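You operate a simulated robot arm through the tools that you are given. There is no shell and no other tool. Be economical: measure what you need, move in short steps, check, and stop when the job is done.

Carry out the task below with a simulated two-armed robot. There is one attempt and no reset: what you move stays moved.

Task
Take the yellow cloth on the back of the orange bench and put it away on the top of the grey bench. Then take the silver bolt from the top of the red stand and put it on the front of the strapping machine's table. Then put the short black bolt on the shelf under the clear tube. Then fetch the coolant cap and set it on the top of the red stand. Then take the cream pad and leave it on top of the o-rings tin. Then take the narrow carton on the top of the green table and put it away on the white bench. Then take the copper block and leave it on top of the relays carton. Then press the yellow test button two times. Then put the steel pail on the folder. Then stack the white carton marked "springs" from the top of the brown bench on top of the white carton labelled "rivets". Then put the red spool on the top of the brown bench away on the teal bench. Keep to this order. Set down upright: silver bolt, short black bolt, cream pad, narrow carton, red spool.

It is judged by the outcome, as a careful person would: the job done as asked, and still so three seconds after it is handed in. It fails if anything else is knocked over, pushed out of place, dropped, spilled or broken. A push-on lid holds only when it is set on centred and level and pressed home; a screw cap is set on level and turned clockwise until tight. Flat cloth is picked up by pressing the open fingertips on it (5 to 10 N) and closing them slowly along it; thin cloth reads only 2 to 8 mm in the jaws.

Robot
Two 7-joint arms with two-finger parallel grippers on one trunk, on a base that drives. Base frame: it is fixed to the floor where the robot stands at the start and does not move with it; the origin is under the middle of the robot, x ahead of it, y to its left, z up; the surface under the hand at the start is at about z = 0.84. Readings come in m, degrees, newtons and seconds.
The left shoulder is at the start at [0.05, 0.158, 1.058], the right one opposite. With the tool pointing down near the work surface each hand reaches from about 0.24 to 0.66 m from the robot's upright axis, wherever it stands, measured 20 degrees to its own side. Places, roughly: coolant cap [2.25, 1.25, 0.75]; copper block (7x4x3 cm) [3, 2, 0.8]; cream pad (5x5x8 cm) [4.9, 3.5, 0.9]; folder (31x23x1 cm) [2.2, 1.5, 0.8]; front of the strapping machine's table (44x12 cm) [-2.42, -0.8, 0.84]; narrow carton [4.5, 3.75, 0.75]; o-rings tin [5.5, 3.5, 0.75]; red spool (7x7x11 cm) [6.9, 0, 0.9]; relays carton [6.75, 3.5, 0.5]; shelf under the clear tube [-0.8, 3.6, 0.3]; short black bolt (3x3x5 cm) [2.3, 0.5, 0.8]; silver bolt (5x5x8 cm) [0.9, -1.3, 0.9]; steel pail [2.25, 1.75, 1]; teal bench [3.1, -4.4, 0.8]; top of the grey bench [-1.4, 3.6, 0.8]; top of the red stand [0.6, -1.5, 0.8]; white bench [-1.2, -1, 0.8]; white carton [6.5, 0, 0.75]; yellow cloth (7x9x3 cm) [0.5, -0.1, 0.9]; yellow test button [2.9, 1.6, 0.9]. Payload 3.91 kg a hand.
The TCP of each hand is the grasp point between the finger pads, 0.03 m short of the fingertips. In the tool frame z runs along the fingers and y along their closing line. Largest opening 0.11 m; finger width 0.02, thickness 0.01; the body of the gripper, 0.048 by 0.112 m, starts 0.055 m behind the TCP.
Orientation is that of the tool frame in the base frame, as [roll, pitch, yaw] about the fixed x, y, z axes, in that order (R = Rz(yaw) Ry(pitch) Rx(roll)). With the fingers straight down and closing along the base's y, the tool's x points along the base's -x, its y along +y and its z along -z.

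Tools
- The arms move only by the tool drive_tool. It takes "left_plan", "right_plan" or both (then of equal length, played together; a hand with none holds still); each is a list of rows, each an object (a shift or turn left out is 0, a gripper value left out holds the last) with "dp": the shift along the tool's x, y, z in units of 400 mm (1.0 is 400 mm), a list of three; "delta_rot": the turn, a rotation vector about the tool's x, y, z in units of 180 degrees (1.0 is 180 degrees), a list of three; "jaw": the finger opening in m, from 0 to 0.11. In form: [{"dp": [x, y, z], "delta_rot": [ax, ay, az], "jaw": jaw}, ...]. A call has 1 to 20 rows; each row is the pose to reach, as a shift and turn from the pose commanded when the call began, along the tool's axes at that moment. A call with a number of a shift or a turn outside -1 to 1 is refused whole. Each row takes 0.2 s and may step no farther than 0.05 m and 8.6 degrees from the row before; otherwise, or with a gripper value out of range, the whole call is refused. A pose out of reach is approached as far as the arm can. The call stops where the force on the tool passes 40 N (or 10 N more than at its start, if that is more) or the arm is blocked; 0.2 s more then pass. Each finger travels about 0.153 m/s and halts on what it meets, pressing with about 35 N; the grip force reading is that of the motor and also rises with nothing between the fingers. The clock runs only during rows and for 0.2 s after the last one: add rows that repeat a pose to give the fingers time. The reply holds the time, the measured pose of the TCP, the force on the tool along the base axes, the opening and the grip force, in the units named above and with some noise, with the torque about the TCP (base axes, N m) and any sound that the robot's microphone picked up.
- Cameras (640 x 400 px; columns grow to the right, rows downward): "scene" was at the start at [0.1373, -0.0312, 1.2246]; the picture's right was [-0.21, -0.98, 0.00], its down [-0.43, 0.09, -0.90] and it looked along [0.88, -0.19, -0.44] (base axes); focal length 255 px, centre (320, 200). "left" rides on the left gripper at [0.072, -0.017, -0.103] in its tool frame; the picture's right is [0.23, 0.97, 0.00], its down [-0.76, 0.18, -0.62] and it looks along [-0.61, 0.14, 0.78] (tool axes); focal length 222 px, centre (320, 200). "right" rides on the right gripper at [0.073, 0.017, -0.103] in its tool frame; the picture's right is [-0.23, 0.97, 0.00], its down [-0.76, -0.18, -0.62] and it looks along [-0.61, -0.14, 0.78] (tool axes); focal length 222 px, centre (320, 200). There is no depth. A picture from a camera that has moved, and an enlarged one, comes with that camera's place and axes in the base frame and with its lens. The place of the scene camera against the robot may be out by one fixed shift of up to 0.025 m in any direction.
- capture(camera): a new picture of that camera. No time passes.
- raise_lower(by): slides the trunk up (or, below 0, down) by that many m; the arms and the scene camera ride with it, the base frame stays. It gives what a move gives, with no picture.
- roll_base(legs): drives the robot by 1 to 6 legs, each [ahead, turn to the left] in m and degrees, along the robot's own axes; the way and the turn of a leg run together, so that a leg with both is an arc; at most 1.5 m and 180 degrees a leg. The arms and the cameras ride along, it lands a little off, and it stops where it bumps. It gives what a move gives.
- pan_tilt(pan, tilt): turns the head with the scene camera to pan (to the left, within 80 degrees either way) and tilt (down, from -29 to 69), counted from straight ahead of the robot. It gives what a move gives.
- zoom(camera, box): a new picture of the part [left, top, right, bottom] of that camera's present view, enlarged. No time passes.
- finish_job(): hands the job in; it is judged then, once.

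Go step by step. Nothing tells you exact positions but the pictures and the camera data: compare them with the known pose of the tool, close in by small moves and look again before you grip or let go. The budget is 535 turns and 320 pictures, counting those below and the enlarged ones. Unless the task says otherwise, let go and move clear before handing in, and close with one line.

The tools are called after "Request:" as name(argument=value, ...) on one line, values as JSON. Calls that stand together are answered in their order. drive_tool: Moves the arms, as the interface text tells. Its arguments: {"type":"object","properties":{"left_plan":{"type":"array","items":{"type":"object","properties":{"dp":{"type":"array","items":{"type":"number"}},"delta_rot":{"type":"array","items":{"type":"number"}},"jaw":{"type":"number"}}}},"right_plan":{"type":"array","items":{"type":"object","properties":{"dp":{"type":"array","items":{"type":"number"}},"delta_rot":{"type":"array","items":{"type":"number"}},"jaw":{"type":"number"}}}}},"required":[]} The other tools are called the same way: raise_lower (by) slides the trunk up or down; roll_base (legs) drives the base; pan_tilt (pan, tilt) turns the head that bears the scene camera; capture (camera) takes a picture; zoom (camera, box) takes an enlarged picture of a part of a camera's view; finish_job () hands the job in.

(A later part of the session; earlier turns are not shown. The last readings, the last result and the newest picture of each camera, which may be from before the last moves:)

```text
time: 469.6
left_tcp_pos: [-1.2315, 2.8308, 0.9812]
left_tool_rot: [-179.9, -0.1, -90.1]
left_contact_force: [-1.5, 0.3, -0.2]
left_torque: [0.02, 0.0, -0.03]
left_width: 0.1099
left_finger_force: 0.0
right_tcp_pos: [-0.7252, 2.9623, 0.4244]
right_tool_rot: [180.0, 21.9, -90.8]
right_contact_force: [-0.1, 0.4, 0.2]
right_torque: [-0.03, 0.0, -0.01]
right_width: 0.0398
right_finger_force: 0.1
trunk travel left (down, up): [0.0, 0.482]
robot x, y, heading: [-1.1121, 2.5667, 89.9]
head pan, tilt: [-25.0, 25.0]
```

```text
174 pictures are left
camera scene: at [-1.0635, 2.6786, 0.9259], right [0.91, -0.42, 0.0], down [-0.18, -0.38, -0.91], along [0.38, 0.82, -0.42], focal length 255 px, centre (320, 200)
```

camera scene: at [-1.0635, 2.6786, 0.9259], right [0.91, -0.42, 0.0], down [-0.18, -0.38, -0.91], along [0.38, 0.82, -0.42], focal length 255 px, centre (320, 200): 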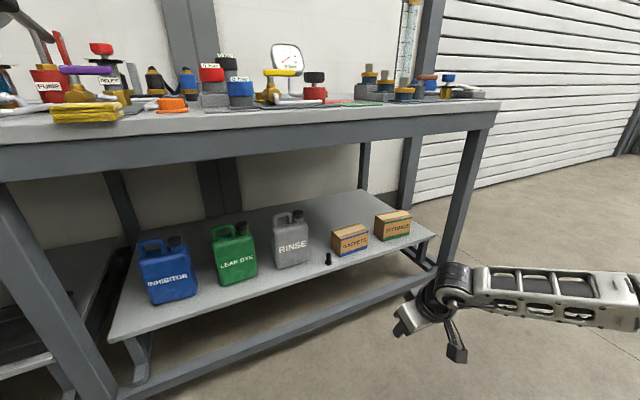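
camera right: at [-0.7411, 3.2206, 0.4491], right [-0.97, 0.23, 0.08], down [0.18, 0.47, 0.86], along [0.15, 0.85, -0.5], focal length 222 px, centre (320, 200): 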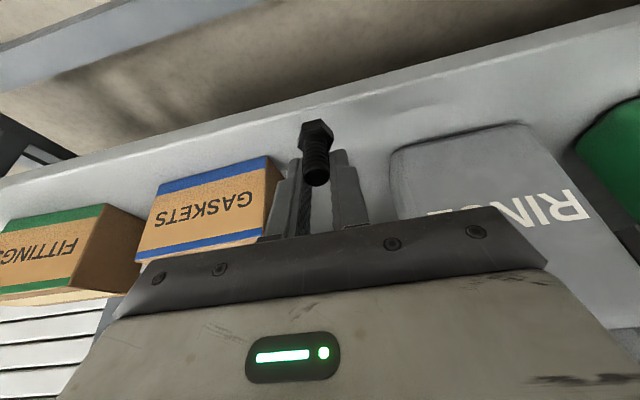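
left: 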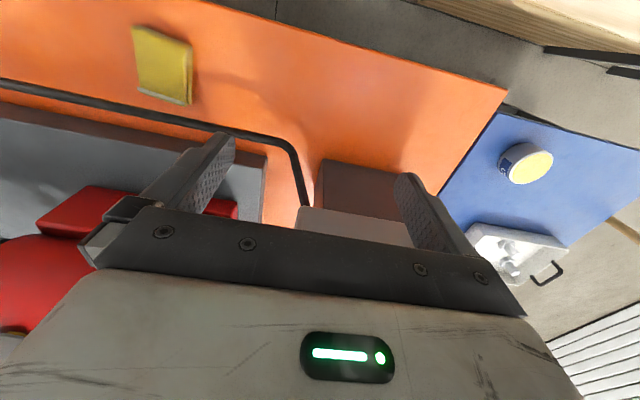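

Request:
raise_lower(by=0.3)

Request:
drive_tool(right_plan=[{"dp": [-0.03, 0.04, -0.08], "delta_rot": [0, 0.03, 0]}, {"dp": [-0.06, 0.08, -0.17], "delta_rot": [0, 0.06, 0]}, {"dp": [-0.09, 0.12, -0.26], "delta_rot": [0, 0.09, 0], "jaw": 0.11}, {"dp": [-0.12, 0.16, -0.35], "delta_rot": [0, 0.122, 0]}, {"dp": [-0.16, 0.2, -0.44], "delta_rot": [0, 0.122, 0]}, {"dp": [-0.2, 0.24, -0.53], "delta_rot": [0, 0.122, 0]}, {"dp": [-0.22, 0.28, -0.6], "delta_rot": [0, 0.122, 0]}])

Request:
roll_base(legs=[[0, -90], [1.35, 0], [1.35, 0], [0, -88]])

```text
time: 472.6
left_tcp_pos: [-1.2312, 2.8314, 1.2811]
left_tool_rot: [-179.9, -0.1, -90.2]
left_contact_force: [-0.4, -0.5, -0.4]
left_torque: [-0.04, 0.04, -0.01]
left_width: 0.1099
left_finger_force: 0.0
right_tcp_pos: [-0.7256, 2.9619, 0.7235]
right_tool_rot: [-180.0, 22.1, -90.8]
right_contact_force: [-0.2, 0.6, 0.2]
right_torque: [-0.01, -0.01, -0.01]
right_width: 0.0401
right_finger_force: 0.1
trunk travel left (down, up): [-0.3, 0.182]
robot x, y, heading: [-1.1117, 2.564, 90.0]
head pan, tilt: [-25.0, 25.0]
```

```text
time: 474.2
left_tcp_pos: [-1.2308, 2.8309, 1.2815]
left_tool_rot: [-179.7, -0.1, -90.2]
left_contact_force: [0.5, 0.8, 0.5]
left_torque: [-0.03, 0.0, -0.06]
left_width: 0.11
left_finger_force: 0.1
right_tcp_pos: [-0.8356, 2.9548, 0.9793]
right_tool_rot: [-179.8, -0.1, -90.8]
right_contact_force: [-0.4, 0.3, 0.8]
right_torque: [-0.01, 0.03, -0.03]
right_width: 0.1102
right_finger_force: 0.0
trunk travel left (down, up): [-0.3, 0.182]
robot x, y, heading: [-1.1118, 2.5666, 89.8]
head pan, tilt: [-25.0, 25.0]
```

```text
time: 494.9
left_tcp_pos: [1.7293, 2.3195, 1.2825]
left_tool_rot: [-179.8, -0.1, 92.4]
left_contact_force: [-0.6, -0.6, 0.4]
left_torque: [-0.03, 0.0, -0.02]
left_width: 0.1096
left_finger_force: 0.0
right_tcp_pos: [1.3407, 2.1766, 0.9795]
right_tool_rot: [180.0, 0.1, 91.7]
right_contact_force: [0.1, -0.3, -0.2]
right_torque: [-0.01, -0.01, 0.02]
right_width: 0.11
right_finger_force: 0.1
trunk travel left (down, up): [-0.3, 0.182]
robot x, y, heading: [1.594, 2.5791, -87.4]
head pan, tilt: [-25.0, 25.0]
```

Request:
roll_base(legs=[[1.15, 0], [0, 92]])

Request:
pan_tilt(pan=0, tilt=35)

Request:
capture(camera="scene")

```text
time: 504.6
left_tcp_pos: [1.9058, 1.5831, 1.2816]
left_tool_rot: [-179.9, -0.1, -174.7]
left_contact_force: [-0.1, -0.6, -0.5]
left_torque: [-0.02, 0.02, -0.02]
left_width: 0.1101
left_finger_force: 0.0
right_tcp_pos: [2.0681, 1.2029, 0.9805]
right_tool_rot: [180.0, 0.2, -175.2]
right_contact_force: [0.3, 0.0, -0.8]
right_torque: [0.01, 0.0, -0.02]
right_width: 0.11
right_finger_force: 0.0
trunk travel left (down, up): [-0.3, 0.182]
robot x, y, heading: [1.6565, 1.4385, 5.5]
head pan, tilt: [-25.0, 25.0]
```

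```text
time: 505.5
left_tcp_pos: [1.9056, 1.5832, 1.282]
left_tool_rot: [-179.8, -0.1, -174.8]
left_contact_force: [-0.6, -0.1, 1.0]
left_torque: [0.04, 0.04, -0.01]
left_width: 0.11
left_finger_force: 0.1
right_tcp_pos: [2.068, 1.2031, 0.9806]
right_tool_rot: [-179.9, 0.1, -175.3]
right_contact_force: [1.1, 0.4, 1.2]
right_torque: [-0.02, 0.01, 0.01]
right_width: 0.11
right_finger_force: 0.0
trunk travel left (down, up): [-0.3, 0.182]
robot x, y, heading: [1.6553, 1.4371, 5.3]
head pan, tilt: [0.0, 35.0]
```

```text
173 pictures are left
camera scene: at [1.7899, 1.4372, 1.2102], right [0.09, -1.0, 0.0], down [-0.57, -0.05, -0.82], along [0.82, 0.08, -0.57], focal length 255 px, centre (320, 200)
```

scene: 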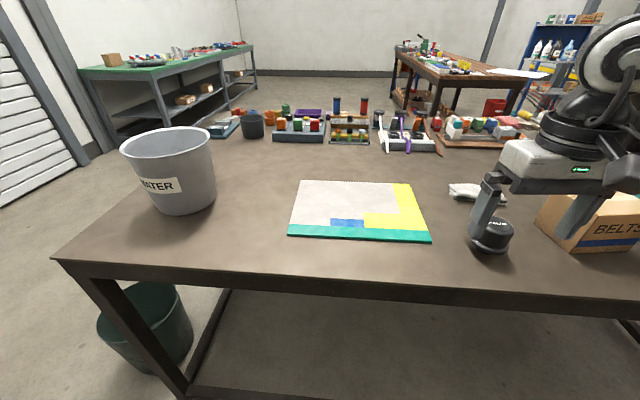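

Request:
capture(camera="right")

Request:
zoom(camera="scene", box=[430, 180, 560, 270])

```text
172 pictures are left
camera right: at [1.995, 1.2124, 1.083], right [0.15, 0.99, 0.0], down [0.77, -0.11, 0.62], along [0.62, -0.09, -0.78], focal length 222 px, centre (320, 200)
```

right: 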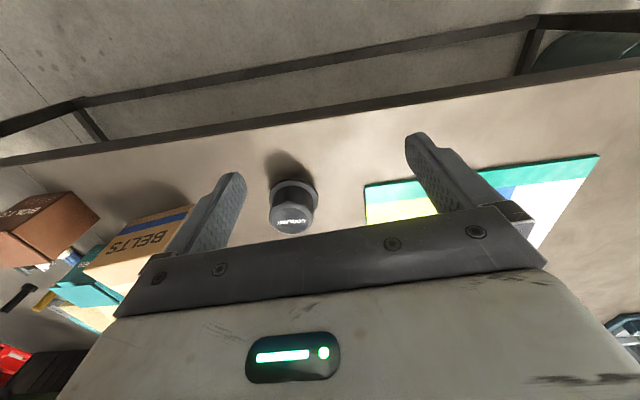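

```text
4.44 times, centred on (495, 225) of scene
camera zoom: at [1.7899, 1.4372, 1.2102], right [0.09, -1.0, 0.0], down [-0.57, -0.05, -0.82], along [0.82, 0.08, -0.57], focal length 1135 px, centre (-458, 89)
```

zoom: 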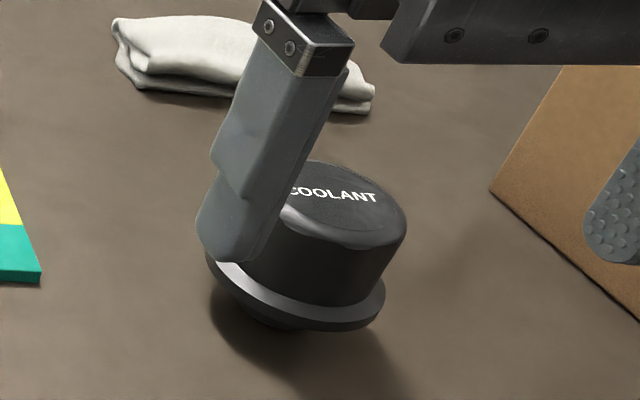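

Request:
roll_base(legs=[[0.08, 0]])

Request:
drive_tool(right_plan=[{"dp": [-0.04, -0.06, 0.03]}, {"dp": [-0.08, -0.12, 0.06]}, {"dp": [-0.114, -0.186, 0.1]}, {"dp": [-0.114, -0.186, 0.1]}])

Request:
capture(camera="right")

```text
time: 506.5
left_tcp_pos: [1.9858, 1.5894, 1.2812]
left_tool_rot: [-179.9, -0.2, -174.7]
left_contact_force: [0.3, 0.3, -0.1]
left_torque: [0.0, 0.04, -0.02]
left_width: 0.1102
left_finger_force: 0.0
right_tcp_pos: [2.1469, 1.2092, 0.9793]
right_tool_rot: [180.0, 0.0, -175.3]
right_contact_force: [0.4, -0.6, 0.7]
right_torque: [-0.01, 0.0, 0.0]
right_width: 0.11
right_finger_force: 0.1
trunk travel left (down, up): [-0.3, 0.182]
robot x, y, heading: [1.7336, 1.4456, 5.4]
head pan, tilt: [0.0, 35.0]
```

```text
time: 507.5
left_tcp_pos: [1.985, 1.5899, 1.2819]
left_tool_rot: [-180.0, -0.1, -174.7]
left_contact_force: [-0.1, -0.2, 0.1]
left_torque: [-0.01, 0.02, 0.01]
left_width: 0.11
left_finger_force: 0.0
right_tcp_pos: [2.1996, 1.1387, 0.9397]
right_tool_rot: [-180.0, 0.2, -175.3]
right_contact_force: [-0.3, 0.2, -0.6]
right_torque: [-0.01, 0.02, 0.0]
right_width: 0.1098
right_finger_force: 0.1
trunk travel left (down, up): [-0.3, 0.182]
robot x, y, heading: [1.7354, 1.4416, 5.2]
head pan, tilt: [0.0, 35.0]
```

```text
170 pictures are left
camera right: at [2.1258, 1.1487, 1.0421], right [0.15, 0.99, 0.0], down [0.77, -0.11, 0.62], along [0.62, -0.09, -0.78], focal length 222 px, centre (320, 200)
```

right: 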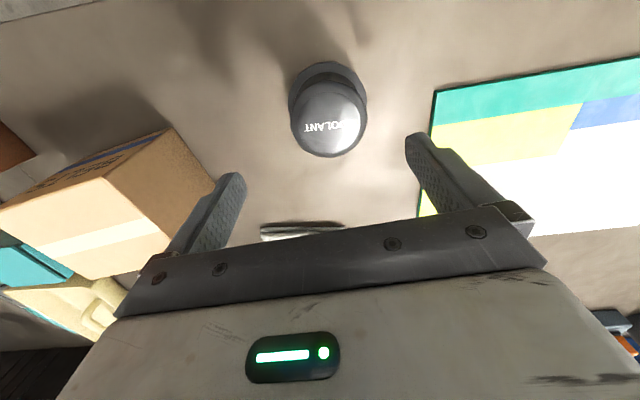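

Request:
drive_tool(right_plan=[{"dp": [0.0215, 0.03, 0]}, {"dp": [0.0215, 0.03, 0.1]}, {"dp": [0.0215, 0.03, 0.2]}, {"dp": [0.0215, 0.03, 0.235]}, {"dp": [0.0215, 0.03, 0.235]}])

Request:
capture(camera="right")

```text
time: 508.7
left_tcp_pos: [1.9847, 1.5896, 1.2829]
left_tool_rot: [-179.9, -0.1, -174.7]
left_contact_force: [-0.3, -0.5, 0.5]
left_torque: [0.0, 0.01, 0.0]
left_width: 0.1101
left_finger_force: 0.1
right_tcp_pos: [2.1893, 1.1515, 0.8454]
right_tool_rot: [-179.9, 0.0, -175.3]
right_contact_force: [0.2, -0.4, -0.5]
right_torque: [-0.01, 0.01, -0.02]
right_width: 0.11
right_finger_force: 0.0
trunk travel left (down, up): [-0.3, 0.182]
robot x, y, heading: [1.734, 1.4458, 5.3]
head pan, tilt: [0.0, 35.0]
```

```text
169 pictures are left
camera right: at [2.1162, 1.1607, 0.9481], right [0.15, 0.99, 0.0], down [0.77, -0.11, 0.62], along [0.62, -0.09, -0.78], focal length 222 px, centre (320, 200)
```

right: 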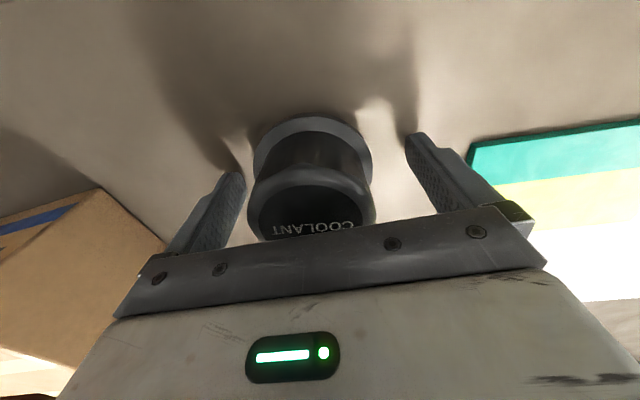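

Request:
drive_tool(right_plan=[{"jaw": 0.09}, {"jaw": 0.075}, {"jaw": 0.06}, {"jaw": 0.04}, {"jaw": 0.03}, {"dp": [0, 0, -0.05], "jaw": 0.03}, {"dp": [0, 0, -0.15], "jaw": 0.03}, {"dp": [0, 0, -0.25], "jaw": 0.03}])

Request:
capture(camera="right")

```text
time: 510.5
left_tcp_pos: [1.9849, 1.5903, 1.281]
left_tool_rot: [-180.0, -0.1, -174.7]
left_contact_force: [0.5, 0.2, 0.1]
left_torque: [0.02, -0.01, 0.0]
left_width: 0.1098
left_finger_force: 0.1
right_tcp_pos: [2.1887, 1.1518, 0.9459]
right_tool_rot: [179.9, 0.2, -175.3]
right_contact_force: [-0.4, -0.4, -1.0]
right_torque: [0.0, -0.03, 0.01]
right_width: 0.0679
right_finger_force: 35.2
trunk travel left (down, up): [-0.3, 0.182]
robot x, y, heading: [1.731, 1.4451, 5.4]
head pan, tilt: [0.0, 35.0]
```

```text
168 pictures are left
camera right: at [2.1145, 1.1617, 1.0489], right [0.15, 0.99, 0.0], down [0.77, -0.11, 0.62], along [0.62, -0.09, -0.78], focal length 222 px, centre (320, 200)
```

right: 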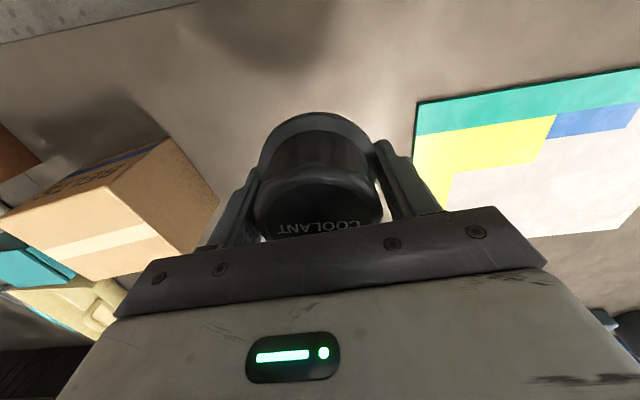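

Cap held. I'll tuck the hand in, back off and drive to the east side of the red stand.

Request:
roll_base(legs=[[-0.2, 0]])

Request:
drive_tool(right_plan=[{"dp": [0.04, 0.1, -0.05]}, {"dp": [0.08, 0.2, -0.1]}, {"dp": [0.11, 0.29, -0.15]}])

Request:
roll_base(legs=[[0, -95], [1.5, 0], [1.5, 0], [0, -90], [0.15, 0]])

Request:
pan_tilt(pan=-15, tilt=38)

Request:
capture(camera="scene")

```text
time: 512.1
left_tcp_pos: [1.7858, 1.5717, 1.2827]
left_tool_rot: [-179.9, 0.0, -174.6]
left_contact_force: [1.0, -0.6, 0.3]
left_torque: [0.0, 0.01, 0.04]
left_width: 0.1099
left_finger_force: 0.0
right_tcp_pos: [1.989, 1.1333, 0.9458]
right_tool_rot: [-180.0, 0.1, -175.2]
right_contact_force: [-1.1, 0.2, -1.0]
right_torque: [0.02, 0.03, -0.04]
right_width: 0.0681
right_finger_force: 35.0
trunk travel left (down, up): [-0.3, 0.182]
robot x, y, heading: [1.5369, 1.4258, 5.6]
head pan, tilt: [0.0, 35.0]
```

```text
time: 512.9
left_tcp_pos: [1.786, 1.5737, 1.2812]
left_tool_rot: [-179.7, -0.1, -174.6]
left_contact_force: [-0.1, 0.2, -0.4]
left_torque: [0.0, -0.01, 0.01]
left_width: 0.11
left_finger_force: 0.1
right_tcp_pos: [1.9364, 1.246, 1.0063]
right_tool_rot: [-179.9, 0.0, -175.2]
right_contact_force: [0.1, -0.8, -0.7]
right_torque: [0.0, 0.0, -0.03]
right_width: 0.068
right_finger_force: 35.1
trunk travel left (down, up): [-0.3, 0.182]
robot x, y, heading: [1.5349, 1.4217, 5.5]
head pan, tilt: [0.0, 35.0]
```

```text
time: 536.2
left_tcp_pos: [1.2187, -1.7118, 1.281]
left_tool_rot: [-179.8, -0.1, 2.2]
left_contact_force: [-0.1, -0.6, -0.1]
left_torque: [-0.01, -0.03, 0.01]
left_width: 0.11
left_finger_force: 0.1
right_tcp_pos: [1.0878, -1.3783, 1.0065]
right_tool_rot: [-179.9, 0.0, 1.6]
right_contact_force: [0.9, -0.1, -1.0]
right_torque: [0.03, 0.01, 0.02]
right_width: 0.0679
right_finger_force: 35.2
trunk travel left (down, up): [-0.3, 0.182]
robot x, y, heading: [1.4784, -1.577, -177.9]
head pan, tilt: [0.0, 35.0]
```

```text
time: 536.9
left_tcp_pos: [1.2201, -1.7146, 1.2827]
left_tool_rot: [-179.8, -0.1, 2.2]
left_contact_force: [0.6, 0.3, 0.6]
left_torque: [-0.03, -0.01, -0.03]
left_width: 0.11
left_finger_force: 0.1
right_tcp_pos: [1.0874, -1.3796, 1.0063]
right_tool_rot: [180.0, 0.0, 1.7]
right_contact_force: [-0.6, -0.2, -0.7]
right_torque: [0.0, 0.02, -0.02]
right_width: 0.0677
right_finger_force: 35.3
trunk travel left (down, up): [-0.3, 0.182]
robot x, y, heading: [1.475, -1.5815, -177.8]
head pan, tilt: [-15.0, 38.0]
```

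```text
167 pictures are left
camera scene: at [1.3617, -1.5755, 1.2056], right [0.22, 0.98, 0.0], down [0.6, -0.13, -0.79], along [-0.77, 0.17, -0.62], focal length 255 px, centre (320, 200)
```

scene: 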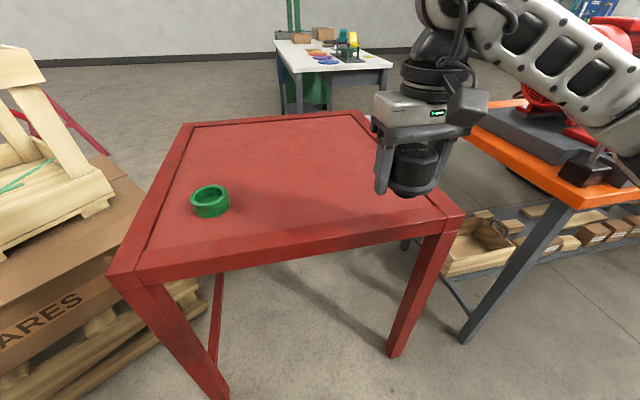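

Request:
roll_base(legs=[[0.12, 0], [0, 12]])

Request:
drive_tool(right_plan=[{"dp": [-0.05, -0.08, 0.05]}, {"dp": [-0.1, -0.16, 0.1]}, {"dp": [-0.1375, -0.211, 0.18]}, {"dp": [-0.1375, -0.211, 0.27]}, {"dp": [-0.1375, -0.211, 0.32]}, {"dp": [-0.1375, -0.211, 0.35]}])

Request:
capture(camera="right")

```text
time: 539.0
left_tcp_pos: [1.1332, -1.769, 1.2822]
left_tool_rot: [-179.8, -0.2, 14.1]
left_contact_force: [0.8, 0.1, 0.8]
left_torque: [0.0, 0.0, -0.01]
left_width: 0.11
left_finger_force: 0.0
right_tcp_pos: [0.9337, -1.4681, 1.0056]
right_tool_rot: [-179.9, 0.1, 13.6]
right_contact_force: [0.5, -0.1, -0.7]
right_torque: [0.02, -0.03, -0.01]
right_width: 0.0678
right_finger_force: 34.7
trunk travel left (down, up): [-0.3, 0.182]
robot x, y, heading: [1.3587, -1.5884, -165.9]
head pan, tilt: [-15.0, 38.0]
```

```text
time: 540.4
left_tcp_pos: [1.1326, -1.7678, 1.2813]
left_tool_rot: [180.0, -0.1, 14.2]
left_contact_force: [0.9, 0.3, 0.4]
left_torque: [0.02, -0.04, -0.02]
left_width: 0.1102
left_finger_force: 0.1
right_tcp_pos: [0.8606, -1.3982, 0.8659]
right_tool_rot: [180.0, 0.1, 13.5]
right_contact_force: [-0.2, 0.4, -1.5]
right_torque: [0.02, 0.02, -0.03]
right_width: 0.0677
right_finger_force: 35.4
trunk travel left (down, up): [-0.3, 0.182]
robot x, y, heading: [1.3591, -1.5867, -165.7]
head pan, tilt: [-15.0, 38.0]
```

```text
166 pictures are left
camera right: at [0.9364, -1.3983, 0.969], right [0.01, -1.0, 0.0], down [-0.78, -0.01, 0.62], along [-0.62, 0.0, -0.78], focal length 222 px, centre (320, 200)
```

right: 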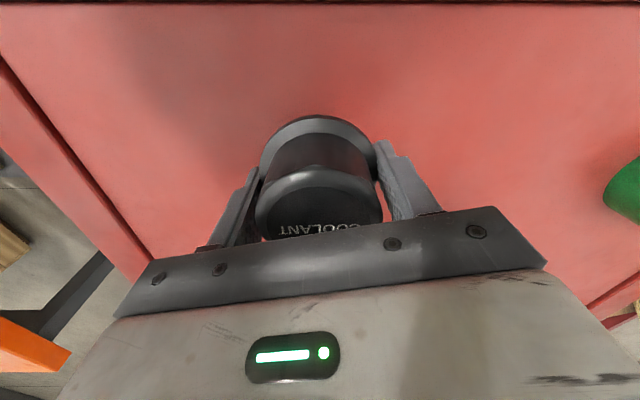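

Near the stand surface. Stepping down to contact and releasing.

Request:
drive_tool(right_plan=[{"dp": [0, 0, 0.02]}, {"dp": [0, 0, 0.035]}, {"dp": [0, 0, 0.042]}, {"dp": [0, 0, 0.046]}])

```text
time: 541.4
left_tcp_pos: [1.1324, -1.768, 1.2818]
left_tool_rot: [-179.9, -0.1, 14.1]
left_contact_force: [-0.2, 0.0, 0.7]
left_torque: [-0.02, -0.01, 0.0]
left_width: 0.1101
left_finger_force: 0.1
right_tcp_pos: [0.861, -1.3983, 0.8483]
right_tool_rot: [180.0, 0.1, 13.4]
right_contact_force: [0.0, 0.1, -1.0]
right_torque: [0.01, -0.01, 0.03]
right_width: 0.0679
right_finger_force: 34.5
trunk travel left (down, up): [-0.3, 0.182]
robot x, y, heading: [1.3567, -1.5863, -165.5]
head pan, tilt: [-15.0, 38.0]
```

Request:
drive_tool(right_plan=[{"dp": [0, 0, 0.006]}, {"dp": [0, 0, 0.012]}, {"dp": [0, 0, 0.017]}])

```text
time: 542.1
left_tcp_pos: [1.1312, -1.7681, 1.2812]
left_tool_rot: [-179.8, 0.0, 14.0]
left_contact_force: [0.0, 0.0, 1.3]
left_torque: [0.03, 0.01, 0.0]
left_width: 0.1101
left_finger_force: 0.2
right_tcp_pos: [0.8613, -1.3985, 0.8403]
right_tool_rot: [-180.0, 0.1, 13.5]
right_contact_force: [-0.1, -0.5, -1.5]
right_torque: [-0.01, 0.04, -0.01]
right_width: 0.0679
right_finger_force: 34.6
trunk travel left (down, up): [-0.3, 0.182]
robot x, y, heading: [1.356, -1.5839, -165.7]
head pan, tilt: [-15.0, 38.0]
```

Request:
drive_tool(right_plan=[{"dp": [0, 0, 0.006]}, {"dp": [0, 0, 0.012]}, {"dp": [0, 0, 0.018]}])

Request:
capture(camera="right")

```text
time: 543.0
left_tcp_pos: [1.1323, -1.7687, 1.2817]
left_tool_rot: [-180.0, -0.1, 14.1]
left_contact_force: [0.0, 0.3, -0.5]
left_torque: [-0.03, -0.06, -0.02]
left_width: 0.1101
left_finger_force: 0.2
right_tcp_pos: [0.8598, -1.3982, 0.8329]
right_tool_rot: [-179.9, 0.2, 13.5]
right_contact_force: [0.4, 0.3, -1.1]
right_torque: [-0.02, -0.04, -0.01]
right_width: 0.0678
right_finger_force: 34.9
trunk travel left (down, up): [-0.3, 0.182]
robot x, y, heading: [1.3605, -1.5846, -165.7]
head pan, tilt: [-15.0, 38.0]
```

```text
165 pictures are left
camera right: at [0.9356, -1.3987, 0.9362], right [0.01, -1.0, 0.0], down [-0.78, 0.0, 0.62], along [-0.62, 0.0, -0.78], focal length 222 px, centre (320, 200)
```

right: 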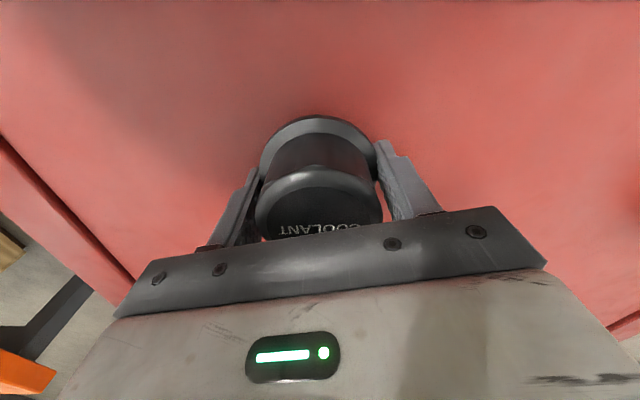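

Request:
drive_tool(right_plan=[{"dp": [0, 0, 0.008]}, {"dp": [0, 0, 0.016]}, {"dp": [0, 0, 0.024]}])

```text
time: 543.8
left_tcp_pos: [1.1358, -1.7681, 1.2821]
left_tool_rot: [-179.8, 0.1, 14.0]
left_contact_force: [0.7, 0.3, -0.3]
left_torque: [0.0, 0.0, -0.03]
left_width: 0.1099
left_finger_force: 0.1
right_tcp_pos: [0.8604, -1.399, 0.8298]
right_tool_rot: [-180.0, 0.7, 13.4]
right_contact_force: [4.0, 4.8, 36.3]
right_torque: [0.27, -0.44, 0.03]
right_width: 0.0678
right_finger_force: 34.9
trunk travel left (down, up): [-0.3, 0.182]
robot x, y, heading: [1.3581, -1.5858, -165.8]
head pan, tilt: [-15.0, 38.0]
```

Request:
drive_tool(right_plan=[{"dp": [0, 0, -0.007]}, {"dp": [0, 0, -0.007], "jaw": 0.075}, {"dp": [0, 0, -0.007], "jaw": 0.09}, {"dp": [0, 0, -0.007], "jaw": 0.105}, {"dp": [0, 0, -0.05], "jaw": 0.105}, {"dp": [0, 0, -0.15], "jaw": 0.11}, {"dp": [0.05, 0, -0.25], "jaw": 0.11}, {"dp": [0.1, 0, -0.35], "jaw": 0.11}])

Request:
capture(camera="right")

```text
time: 545.5
left_tcp_pos: [1.133, -1.7687, 1.2816]
left_tool_rot: [-179.9, -0.2, 14.1]
left_contact_force: [0.1, -0.2, -0.5]
left_torque: [-0.01, 0.01, -0.02]
left_width: 0.1099
left_finger_force: 0.0
right_tcp_pos: [0.9011, -1.3897, 0.9649]
right_tool_rot: [-179.9, 0.1, 13.4]
right_contact_force: [0.3, -0.1, 0.0]
right_torque: [0.0, -0.01, -0.02]
right_width: 0.1099
right_finger_force: 0.1
trunk travel left (down, up): [-0.3, 0.182]
robot x, y, heading: [1.357, -1.5872, -165.8]
head pan, tilt: [-15.0, 38.0]
```

```text
164 pictures are left
camera right: at [0.9761, -1.3898, 1.0678], right [0.01, -1.0, 0.0], down [-0.78, 0.0, 0.62], along [-0.62, 0.0, -0.78], focal length 222 px, centre (320, 200)
```

right: 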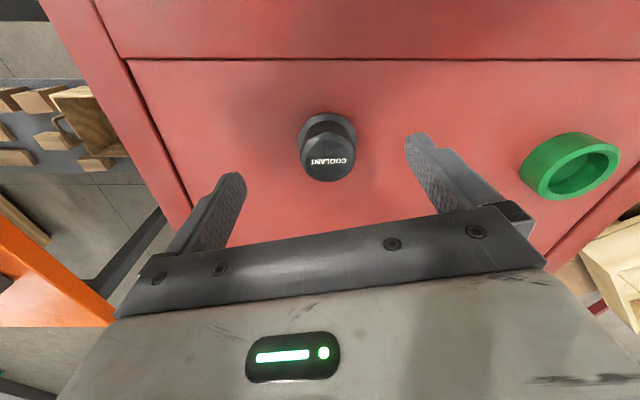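

Cap placed. Now heading for the green table in the east for the cream pad.

Request:
roll_base(legs=[[-0.15, 0], [0, 75.5], [-1.5, 0], [-1.5, 0], [-1.3, 0], [0, 92]])

Request:
pan_tilt(pan=0, tilt=15)

Request:
capture(camera="scene")

```text
time: 574.3
left_tcp_pos: [1.8256, 2.8879, 1.2824]
left_tool_rot: [-179.9, -0.1, -178.3]
left_contact_force: [0.7, 0.8, 0.0]
left_torque: [0.0, 0.02, 0.01]
left_width: 0.11
left_finger_force: 0.1
right_tcp_pos: [1.9709, 2.4696, 0.9633]
right_tool_rot: [-180.0, 0.0, -178.8]
right_contact_force: [0.9, -0.3, 0.3]
right_torque: [0.02, -0.01, 0.02]
right_width: 0.1098
right_finger_force: 0.0
trunk travel left (down, up): [-0.3, 0.182]
robot x, y, heading: [1.5646, 2.7566, 2.0]
head pan, tilt: [-15.0, 38.0]
```

```text
time: 575.1
left_tcp_pos: [1.8251, 2.8881, 1.2817]
left_tool_rot: [-179.8, 0.0, -178.3]
left_contact_force: [-0.6, 0.6, 0.1]
left_torque: [0.0, 0.01, -0.03]
left_width: 0.1102
left_finger_force: 0.1
right_tcp_pos: [1.9696, 2.4688, 0.964]
right_tool_rot: [180.0, 0.0, -179.0]
right_contact_force: [0.3, 0.5, -0.6]
right_torque: [0.0, 0.02, -0.01]
right_width: 0.1101
right_finger_force: 0.1
trunk travel left (down, up): [-0.3, 0.182]
robot x, y, heading: [1.566, 2.7611, 2.1]
head pan, tilt: [0.0, 15.0]
```

```text
163 pictures are left
camera scene: at [1.7062, 2.7513, 1.2421], right [0.03, -1.0, 0.0], down [-0.26, -0.01, -0.97], along [0.97, 0.03, -0.26], focal length 255 px, centre (320, 200)
```

scene: 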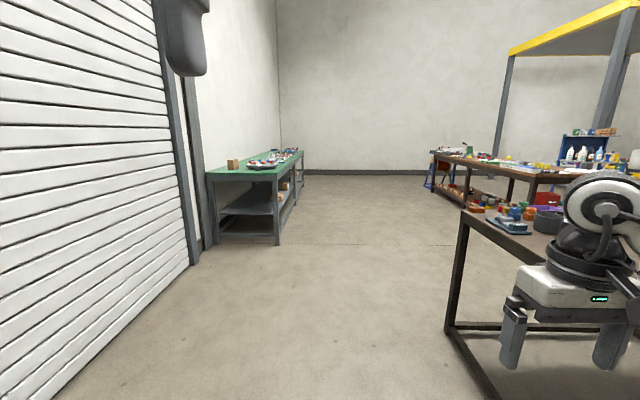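

Request:
roll_base(legs=[[0, -1], [1.5, 0], [1.5, 0], [0, 90]])

Request:
pan_tilt(pan=0, tilt=32)

Request:
capture(camera="scene")

```text
time: 593.8
left_tcp_pos: [4.4311, 3.0982, 1.2822]
left_tool_rot: [-179.8, -0.1, -86.0]
left_contact_force: [-0.6, -0.1, 0.6]
left_torque: [-0.03, 0.02, 0.03]
left_width: 0.1101
left_finger_force: 0.0
right_tcp_pos: [4.8423, 3.2601, 0.9634]
right_tool_rot: [-180.0, 0.0, -86.5]
right_contact_force: [-0.6, -0.4, -0.2]
right_torque: [0.0, 0.01, 0.03]
right_width: 0.1101
right_finger_force: 0.1
trunk travel left (down, up): [-0.3, 0.182]
robot x, y, heading: [4.5702, 2.8448, 94.0]
head pan, tilt: [0.0, 15.0]
```

```text
time: 594.6
left_tcp_pos: [4.4304, 3.0976, 1.2815]
left_tool_rot: [-179.9, -0.1, -86.0]
left_contact_force: [-0.2, 0.4, 1.0]
left_torque: [0.01, -0.03, -0.03]
left_width: 0.1101
left_finger_force: 0.0
right_tcp_pos: [4.8443, 3.2593, 0.9641]
right_tool_rot: [180.0, -0.1, -86.6]
right_contact_force: [0.5, -0.5, 0.2]
right_torque: [0.03, 0.01, -0.01]
right_width: 0.11
right_finger_force: 0.1
trunk travel left (down, up): [-0.3, 0.182]
robot x, y, heading: [4.5732, 2.8441, 94.2]
head pan, tilt: [0.0, 32.0]
```

```text
162 pictures are left
camera scene: at [4.5683, 2.9605, 1.2149], right [1.0, 0.07, 0.0], down [0.04, -0.53, -0.85], along [-0.06, 0.85, -0.53], focal length 255 px, centre (320, 200)
```

scene: 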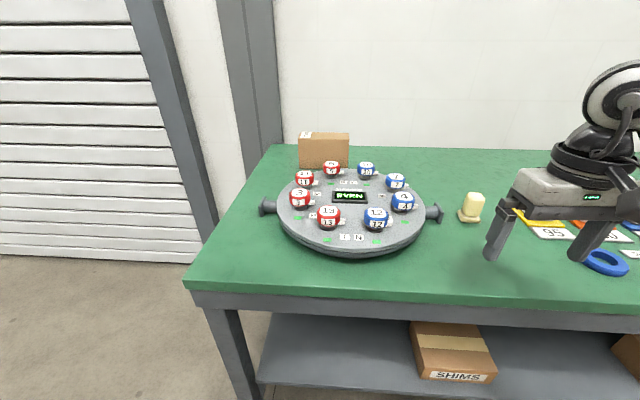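

Request:
zoom(camera="scene", box=[430, 170, 640, 300])

Request:
capture(camera="right")

```text
3.05 times, centred on (535, 235) of scene
camera zoom: at [4.5683, 2.9605, 1.2149], right [1.0, 0.07, 0.0], down [0.04, -0.53, -0.85], along [-0.06, 0.85, -0.53], focal length 778 px, centre (-335, 93)
```

zoom: 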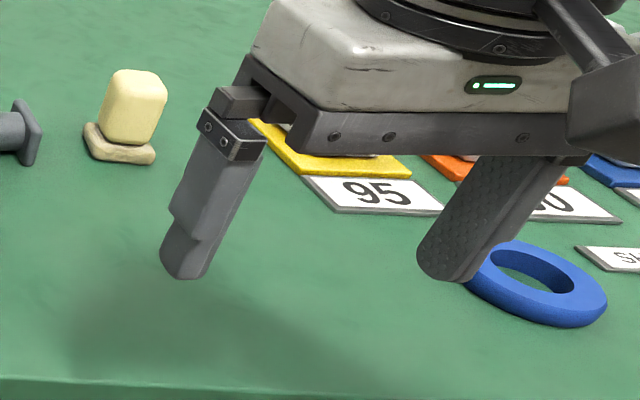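

```text
160 pictures are left
camera right: at [4.8311, 3.1858, 1.067], right [-0.99, 0.17, 0.0], down [0.13, 0.77, 0.62], along [0.11, 0.61, -0.78], focal length 222 px, centre (320, 200)
```

right: 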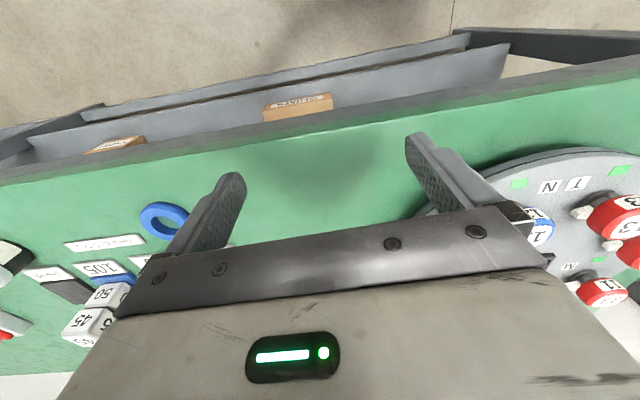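

Request:
drive_tool(right_plan=[{"dp": [0.05, 0, -0.1]}, {"dp": [0.12, 0.03, -0.2]}, {"dp": [0.2, 0.06, -0.28]}])

Request:
roll_base(legs=[[0, -74], [0.17, 0], [0, 82]])

Request:
capture(camera="right")

Request:
pan_tilt(pan=-20, tilt=35)

Request:
capture(camera="scene")

```text
refused: row 2 steps farther than a row can; nothing moved
```

```text
time: 602.8
left_tcp_pos: [4.5554, 3.1338, 1.2836]
left_tool_rot: [-179.8, -0.1, -77.7]
left_contact_force: [0.0, 0.3, 0.3]
left_torque: [0.01, 0.01, 0.01]
left_width: 0.1101
left_finger_force: 0.1
right_tcp_pos: [4.9413, 3.3547, 0.9637]
right_tool_rot: [-179.9, 0.0, -78.4]
right_contact_force: [-0.3, 0.2, -0.1]
right_torque: [0.01, -0.03, 0.0]
right_width: 0.11
right_finger_force: 0.2
trunk travel left (down, up): [-0.3, 0.182]
robot x, y, heading: [4.7327, 2.9025, 102.3]
head pan, tilt: [0.0, 32.0]
```

```text
159 pictures are left
camera right: at [4.9391, 3.2796, 1.067], right [-1.0, 0.03, 0.0], down [0.02, 0.78, 0.62], along [0.02, 0.62, -0.78], focal length 222 px, centre (320, 200)
```

right: 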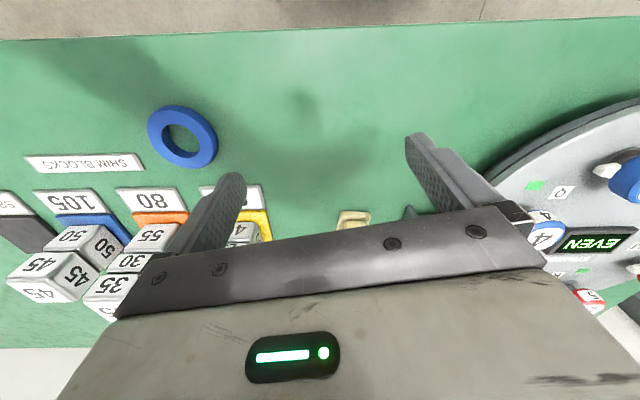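

```text
time: 603.6
left_tcp_pos: [4.5555, 3.1347, 1.2827]
left_tool_rot: [-180.0, -0.1, -77.7]
left_contact_force: [-1.4, -0.8, 0.0]
left_torque: [0.01, -0.02, 0.0]
left_width: 0.1103
left_finger_force: 0.0
right_tcp_pos: [4.9412, 3.3539, 0.9652]
right_tool_rot: [-179.9, 0.0, -78.4]
right_contact_force: [0.4, 0.5, 0.1]
right_torque: [-0.01, -0.03, 0.02]
right_width: 0.1104
right_finger_force: 0.1
trunk travel left (down, up): [-0.3, 0.182]
robot x, y, heading: [4.7304, 2.9036, 102.5]
head pan, tilt: [-20.0, 35.0]
```

```text
158 pictures are left
camera scene: at [4.7406, 3.0175, 1.2102], right [0.99, -0.13, 0.0], down [-0.08, -0.57, -0.82], along [0.11, 0.81, -0.57], focal length 255 px, centre (320, 200)
```

scene: 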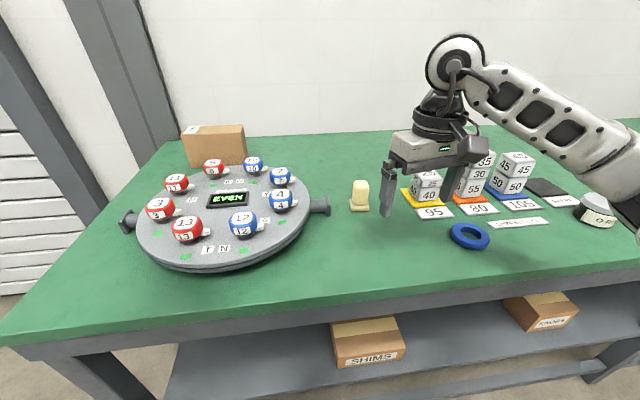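

Request:
drive_tool(right_plan=[{"dp": [0, 0, -0.075], "jaw": 0.09}, {"dp": [-0.1, 0.01, -0.075], "delta_rot": [0, 0, 0.02]}, {"dp": [-0.2, 0.02, -0.075], "delta_rot": [0, 0, 0.04]}, {"dp": [-0.3, 0.03, -0.075], "delta_rot": [0, 0, 0.0645]}, {"dp": [-0.372, 0.0335, -0.075], "delta_rot": [0, 0, 0.0645]}, {"dp": [-0.372, 0.0335, -0.075], "delta_rot": [0, 0, 0.0645]}])

Request:
capture(camera="right")

```text
time: 605.0
left_tcp_pos: [4.5547, 3.1348, 1.282]
left_tool_rot: [-179.9, -0.1, -77.7]
left_contact_force: [0.6, -0.1, -0.3]
left_torque: [-0.01, -0.03, -0.03]
left_width: 0.1097
left_finger_force: 0.0
right_tcp_pos: [4.8985, 3.4973, 0.9952]
right_tool_rot: [-179.9, 0.0, -90.1]
right_contact_force: [0.1, -0.2, 0.5]
right_torque: [0.0, 0.01, 0.0]
right_width: 0.09
right_finger_force: 0.1
trunk travel left (down, up): [-0.3, 0.182]
robot x, y, heading: [4.7304, 2.903, 102.3]
head pan, tilt: [-20.0, 35.0]
```

```text
157 pictures are left
camera right: at [4.8817, 3.4246, 1.0972], right [-0.97, 0.23, 0.0], down [0.18, 0.76, 0.62], along [0.14, 0.61, -0.78], focal length 222 px, centre (320, 200)
```

right: 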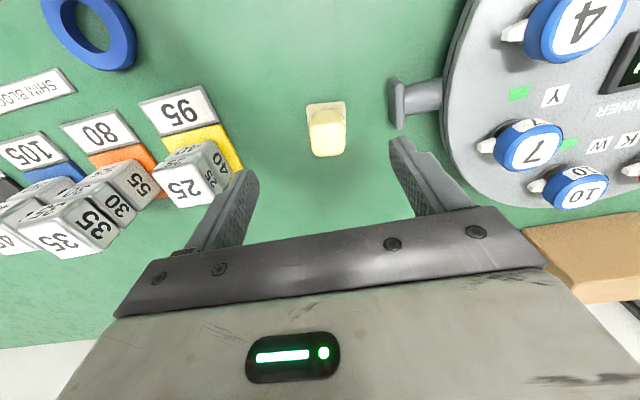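

Request:
drive_tool(right_plan=[{"dp": [0, 0.016, 0], "jaw": 0.072}, {"dp": [0, 0.016, 0.09]}, {"dp": [0, 0.016, 0.17]}, {"dp": [0, 0.016, 0.25]}, {"dp": [0, 0.016, 0.25]}])

Request:
capture(camera="right")

```text
time: 606.2
left_tcp_pos: [4.5559, 3.1352, 1.2818]
left_tool_rot: [-179.9, -0.1, -77.8]
left_contact_force: [0.4, -0.5, -0.2]
left_torque: [0.02, -0.02, 0.0]
left_width: 0.1102
left_finger_force: 0.1
right_tcp_pos: [4.8917, 3.4971, 0.895]
right_tool_rot: [179.9, 0.1, -90.0]
right_contact_force: [0.1, 0.2, 0.2]
right_torque: [0.01, 0.01, 0.0]
right_width: 0.072
right_finger_force: 0.0
trunk travel left (down, up): [-0.3, 0.182]
robot x, y, heading: [4.7343, 2.9051, 102.4]
head pan, tilt: [-20.0, 35.0]
```

```text
156 pictures are left
camera right: at [4.8741, 3.4244, 0.9973], right [-0.97, 0.23, 0.0], down [0.18, 0.76, 0.62], along [0.14, 0.61, -0.78], focal length 222 px, centre (320, 200)
```

right: 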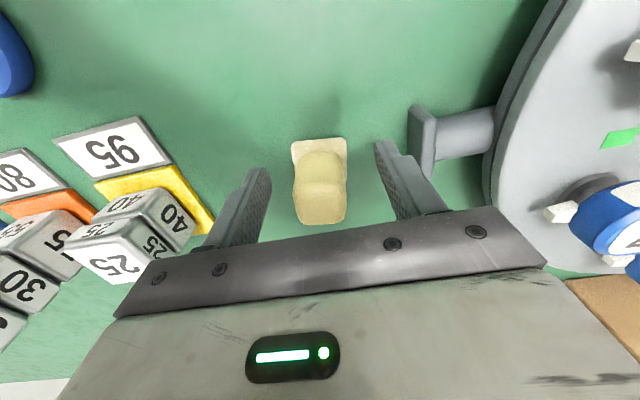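

Request:
drive_tool(right_plan=[{"jaw": 0.055}, {"jaw": 0.04}, {"jaw": 0.025}, {"jaw": 0.01}, {"dp": [0, 0, -0.05], "jaw": 0.01}, {"dp": [0, 0, -0.15], "jaw": 0.01}, {"dp": [0, 0, -0.25], "jaw": 0.01}, {"dp": [0, 0, -0.35], "jaw": 0.01}])

Request:
capture(camera="right")

```text
time: 608.0
left_tcp_pos: [4.5552, 3.1348, 1.2823]
left_tool_rot: [-179.9, -0.1, -77.6]
left_contact_force: [-0.1, 0.2, -0.4]
left_torque: [-0.02, -0.03, 0.0]
left_width: 0.1101
left_finger_force: 0.0
right_tcp_pos: [4.8898, 3.4966, 1.0346]
right_tool_rot: [-180.0, 0.0, -90.0]
right_contact_force: [-0.6, -0.8, -0.9]
right_torque: [-0.04, 0.0, 0.01]
right_width: 0.0355
right_finger_force: 35.2
trunk travel left (down, up): [-0.3, 0.182]
robot x, y, heading: [4.7311, 2.9036, 102.1]
head pan, tilt: [-20.0, 35.0]
```

```text
155 pictures are left
camera right: at [4.8741, 3.4249, 1.1373], right [-0.97, 0.23, 0.0], down [0.18, 0.76, 0.62], along [0.14, 0.61, -0.78], focal length 222 px, centre (320, 200)
```

right: 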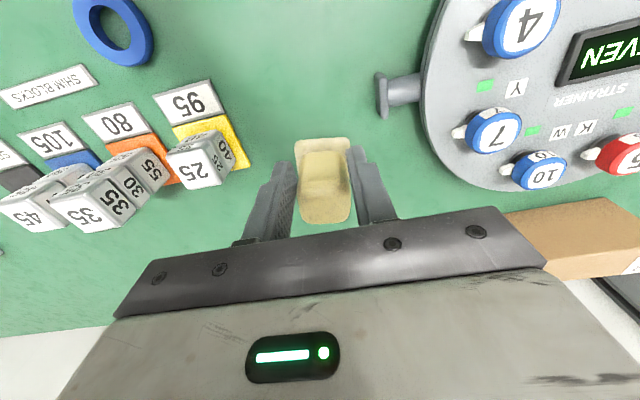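

Request:
drive_tool(right_plan=[{"dp": [0.1, 0, -0.05]}, {"dp": [0.2, 0, -0.1]}, {"dp": [0.3, 0, -0.1]}])

Request:
roll_base(legs=[[-0.12, 0], [0, -102], [0.5, 0], [0, 100]])

Request:
pan_tilt(pan=-10, tilt=32)

Request:
capture(camera="scene")

```text
time: 608.8
left_tcp_pos: [4.5548, 3.1335, 1.2831]
left_tool_rot: [-179.8, -0.1, -77.6]
left_contact_force: [0.3, 0.1, 0.0]
left_torque: [0.01, 0.02, 0.04]
left_width: 0.1102
left_finger_force: 0.2
right_tcp_pos: [4.8931, 3.3772, 1.0745]
right_tool_rot: [179.9, 0.0, -89.9]
right_contact_force: [1.0, 0.3, -0.3]
right_torque: [0.0, 0.02, 0.02]
right_width: 0.0353
right_finger_force: 34.8
trunk travel left (down, up): [-0.3, 0.182]
robot x, y, heading: [4.7288, 2.9026, 102.1]
head pan, tilt: [-20.0, 35.0]
```

```text
time: 621.1
left_tcp_pos: [5.0842, 3.0218, 1.2812]
left_tool_rot: [-179.9, -0.1, -79.2]
left_contact_force: [-0.7, -0.1, -0.4]
left_torque: [0.0, 0.0, -0.01]
left_width: 0.11
left_finger_force: 0.0
right_tcp_pos: [5.4286, 3.2566, 1.0745]
right_tool_rot: [180.0, 0.0, -91.6]
right_contact_force: [0.0, 0.2, -0.8]
right_torque: [-0.04, 0.01, 0.0]
right_width: 0.0349
right_finger_force: 34.7
trunk travel left (down, up): [-0.3, 0.182]
robot x, y, heading: [5.2485, 2.7862, 100.8]
head pan, tilt: [-20.0, 35.0]
```

```text
time: 621.8
left_tcp_pos: [5.0839, 3.0227, 1.2823]
left_tool_rot: [-179.9, -0.2, -79.3]
left_contact_force: [0.4, 0.3, 0.0]
left_torque: [-0.02, 0.02, -0.01]
left_width: 0.1104
left_finger_force: 0.1
right_tcp_pos: [5.4283, 3.2552, 1.0741]
right_tool_rot: [-180.0, 0.1, -91.6]
right_contact_force: [-0.1, 1.4, -1.4]
right_torque: [-0.03, 0.03, -0.01]
right_width: 0.035
right_finger_force: 35.3
trunk travel left (down, up): [-0.3, 0.182]
robot x, y, heading: [5.253, 2.7888, 100.5]
head pan, tilt: [-10.0, 32.0]
```

```text
154 pictures are left
camera scene: at [5.2512, 2.903, 1.2148], right [1.0, 0.01, 0.0], down [0.01, -0.53, -0.85], along [-0.01, 0.85, -0.53], focal length 255 px, centre (320, 200)
```

scene: 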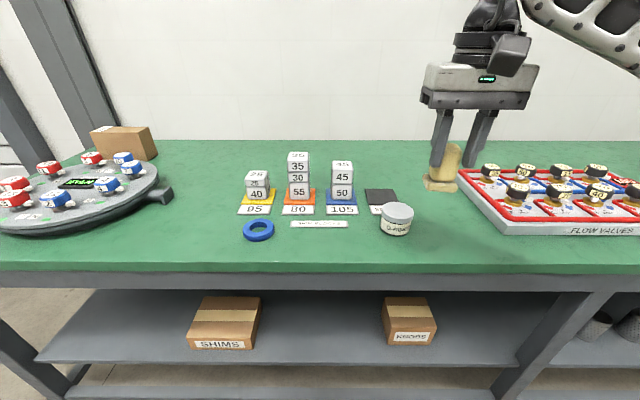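

Request:
roll_base(legs=[[0.06, 0]])

Request:
capture(camera="right")

Request:
zoom(camera="scene", box=[340, 170, 480, 260])

```text
time: 622.8
left_tcp_pos: [5.0734, 3.0818, 1.2817]
left_tool_rot: [-179.9, -0.1, -79.3]
left_contact_force: [-0.1, 0.9, -0.4]
left_torque: [-0.04, -0.02, 0.0]
left_width: 0.11
left_finger_force: 0.0
right_tcp_pos: [5.4174, 3.3139, 1.0742]
right_tool_rot: [-179.9, 0.0, -91.6]
right_contact_force: [0.0, -0.3, -0.4]
right_torque: [-0.01, 0.0, 0.04]
right_width: 0.0353
right_finger_force: 35.4
trunk travel left (down, up): [-0.3, 0.182]
robot x, y, heading: [5.2429, 2.8461, 100.8]
head pan, tilt: [-10.0, 32.0]
```

```text
153 pictures are left
camera right: at [5.3984, 3.2424, 1.1773], right [-0.97, 0.25, 0.0], down [0.2, 0.76, 0.62], along [0.16, 0.6, -0.78], focal length 222 px, centre (320, 200)
```

right: 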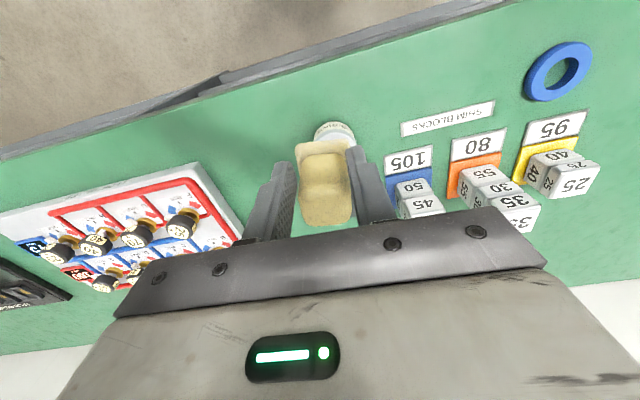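

```text
4.44 times, centred on (410, 215) of scene
camera zoom: at [5.24, 2.9622, 1.2147], right [1.0, 0.01, 0.0], down [0.01, -0.53, -0.85], along [-0.01, 0.85, -0.53], focal length 1135 px, centre (-80, 133)
```

zoom: 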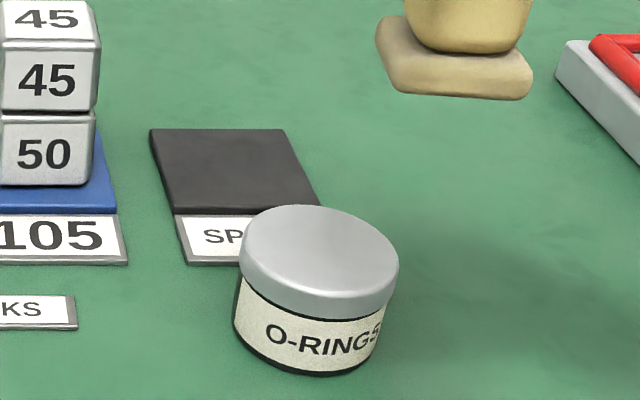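

Request:
drive_tool(right_plan=[{"dp": [0, -0.12, 0]}, {"dp": [0, -0.25, 0]}, {"dp": [0, -0.25, 0]}])

Request:
capture(camera="right")

```text
refused: row 2 steps farther than a row can; nothing moved
```

```text
151 pictures are left
camera right: at [5.3984, 3.2424, 1.1773], right [-0.97, 0.25, 0.0], down [0.2, 0.76, 0.62], along [0.16, 0.6, -0.78], focal length 222 px, centre (320, 200)
```

right: 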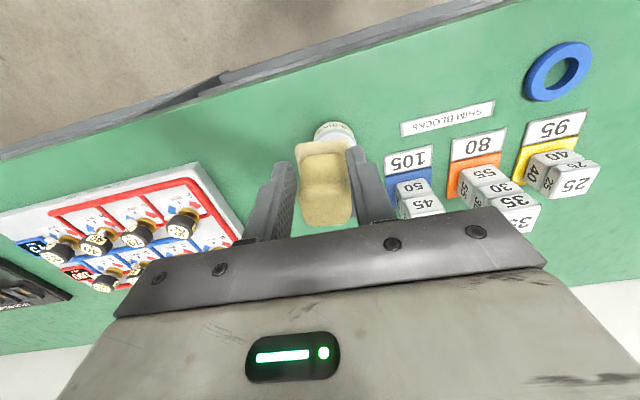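

Request:
drive_tool(right_plan=[{"dp": [0, -0.12, 0]}, {"dp": [0, -0.24, 0]}, {"dp": [0, -0.24, 0]}])

Request:
capture(camera="right")

```text
time: 623.6
left_tcp_pos: [5.0736, 3.0811, 1.2818]
left_tool_rot: [-179.9, -0.1, -79.2]
left_contact_force: [0.0, 0.7, -0.4]
left_torque: [0.0, 0.0, 0.0]
left_width: 0.1103
left_finger_force: 0.1
right_tcp_pos: [5.5133, 3.3106, 1.0741]
right_tool_rot: [-179.9, 0.2, -91.6]
right_contact_force: [0.0, 0.8, 0.1]
right_torque: [0.02, -0.03, 0.01]
right_width: 0.0348
right_finger_force: 35.2
trunk travel left (down, up): [-0.3, 0.182]
robot x, y, heading: [5.2456, 2.844, 100.8]
head pan, tilt: [-10.0, 32.0]
```

```text
150 pictures are left
camera right: at [5.4946, 3.2387, 1.1771], right [-0.97, 0.25, 0.0], down [0.2, 0.76, 0.62], along [0.16, 0.6, -0.78], focal length 222 px, centre (320, 200)
```

right: 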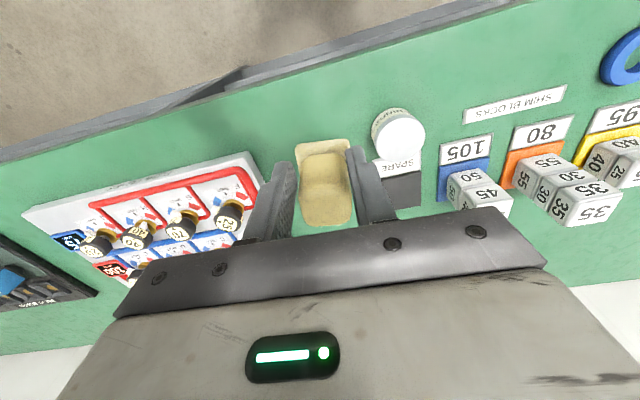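

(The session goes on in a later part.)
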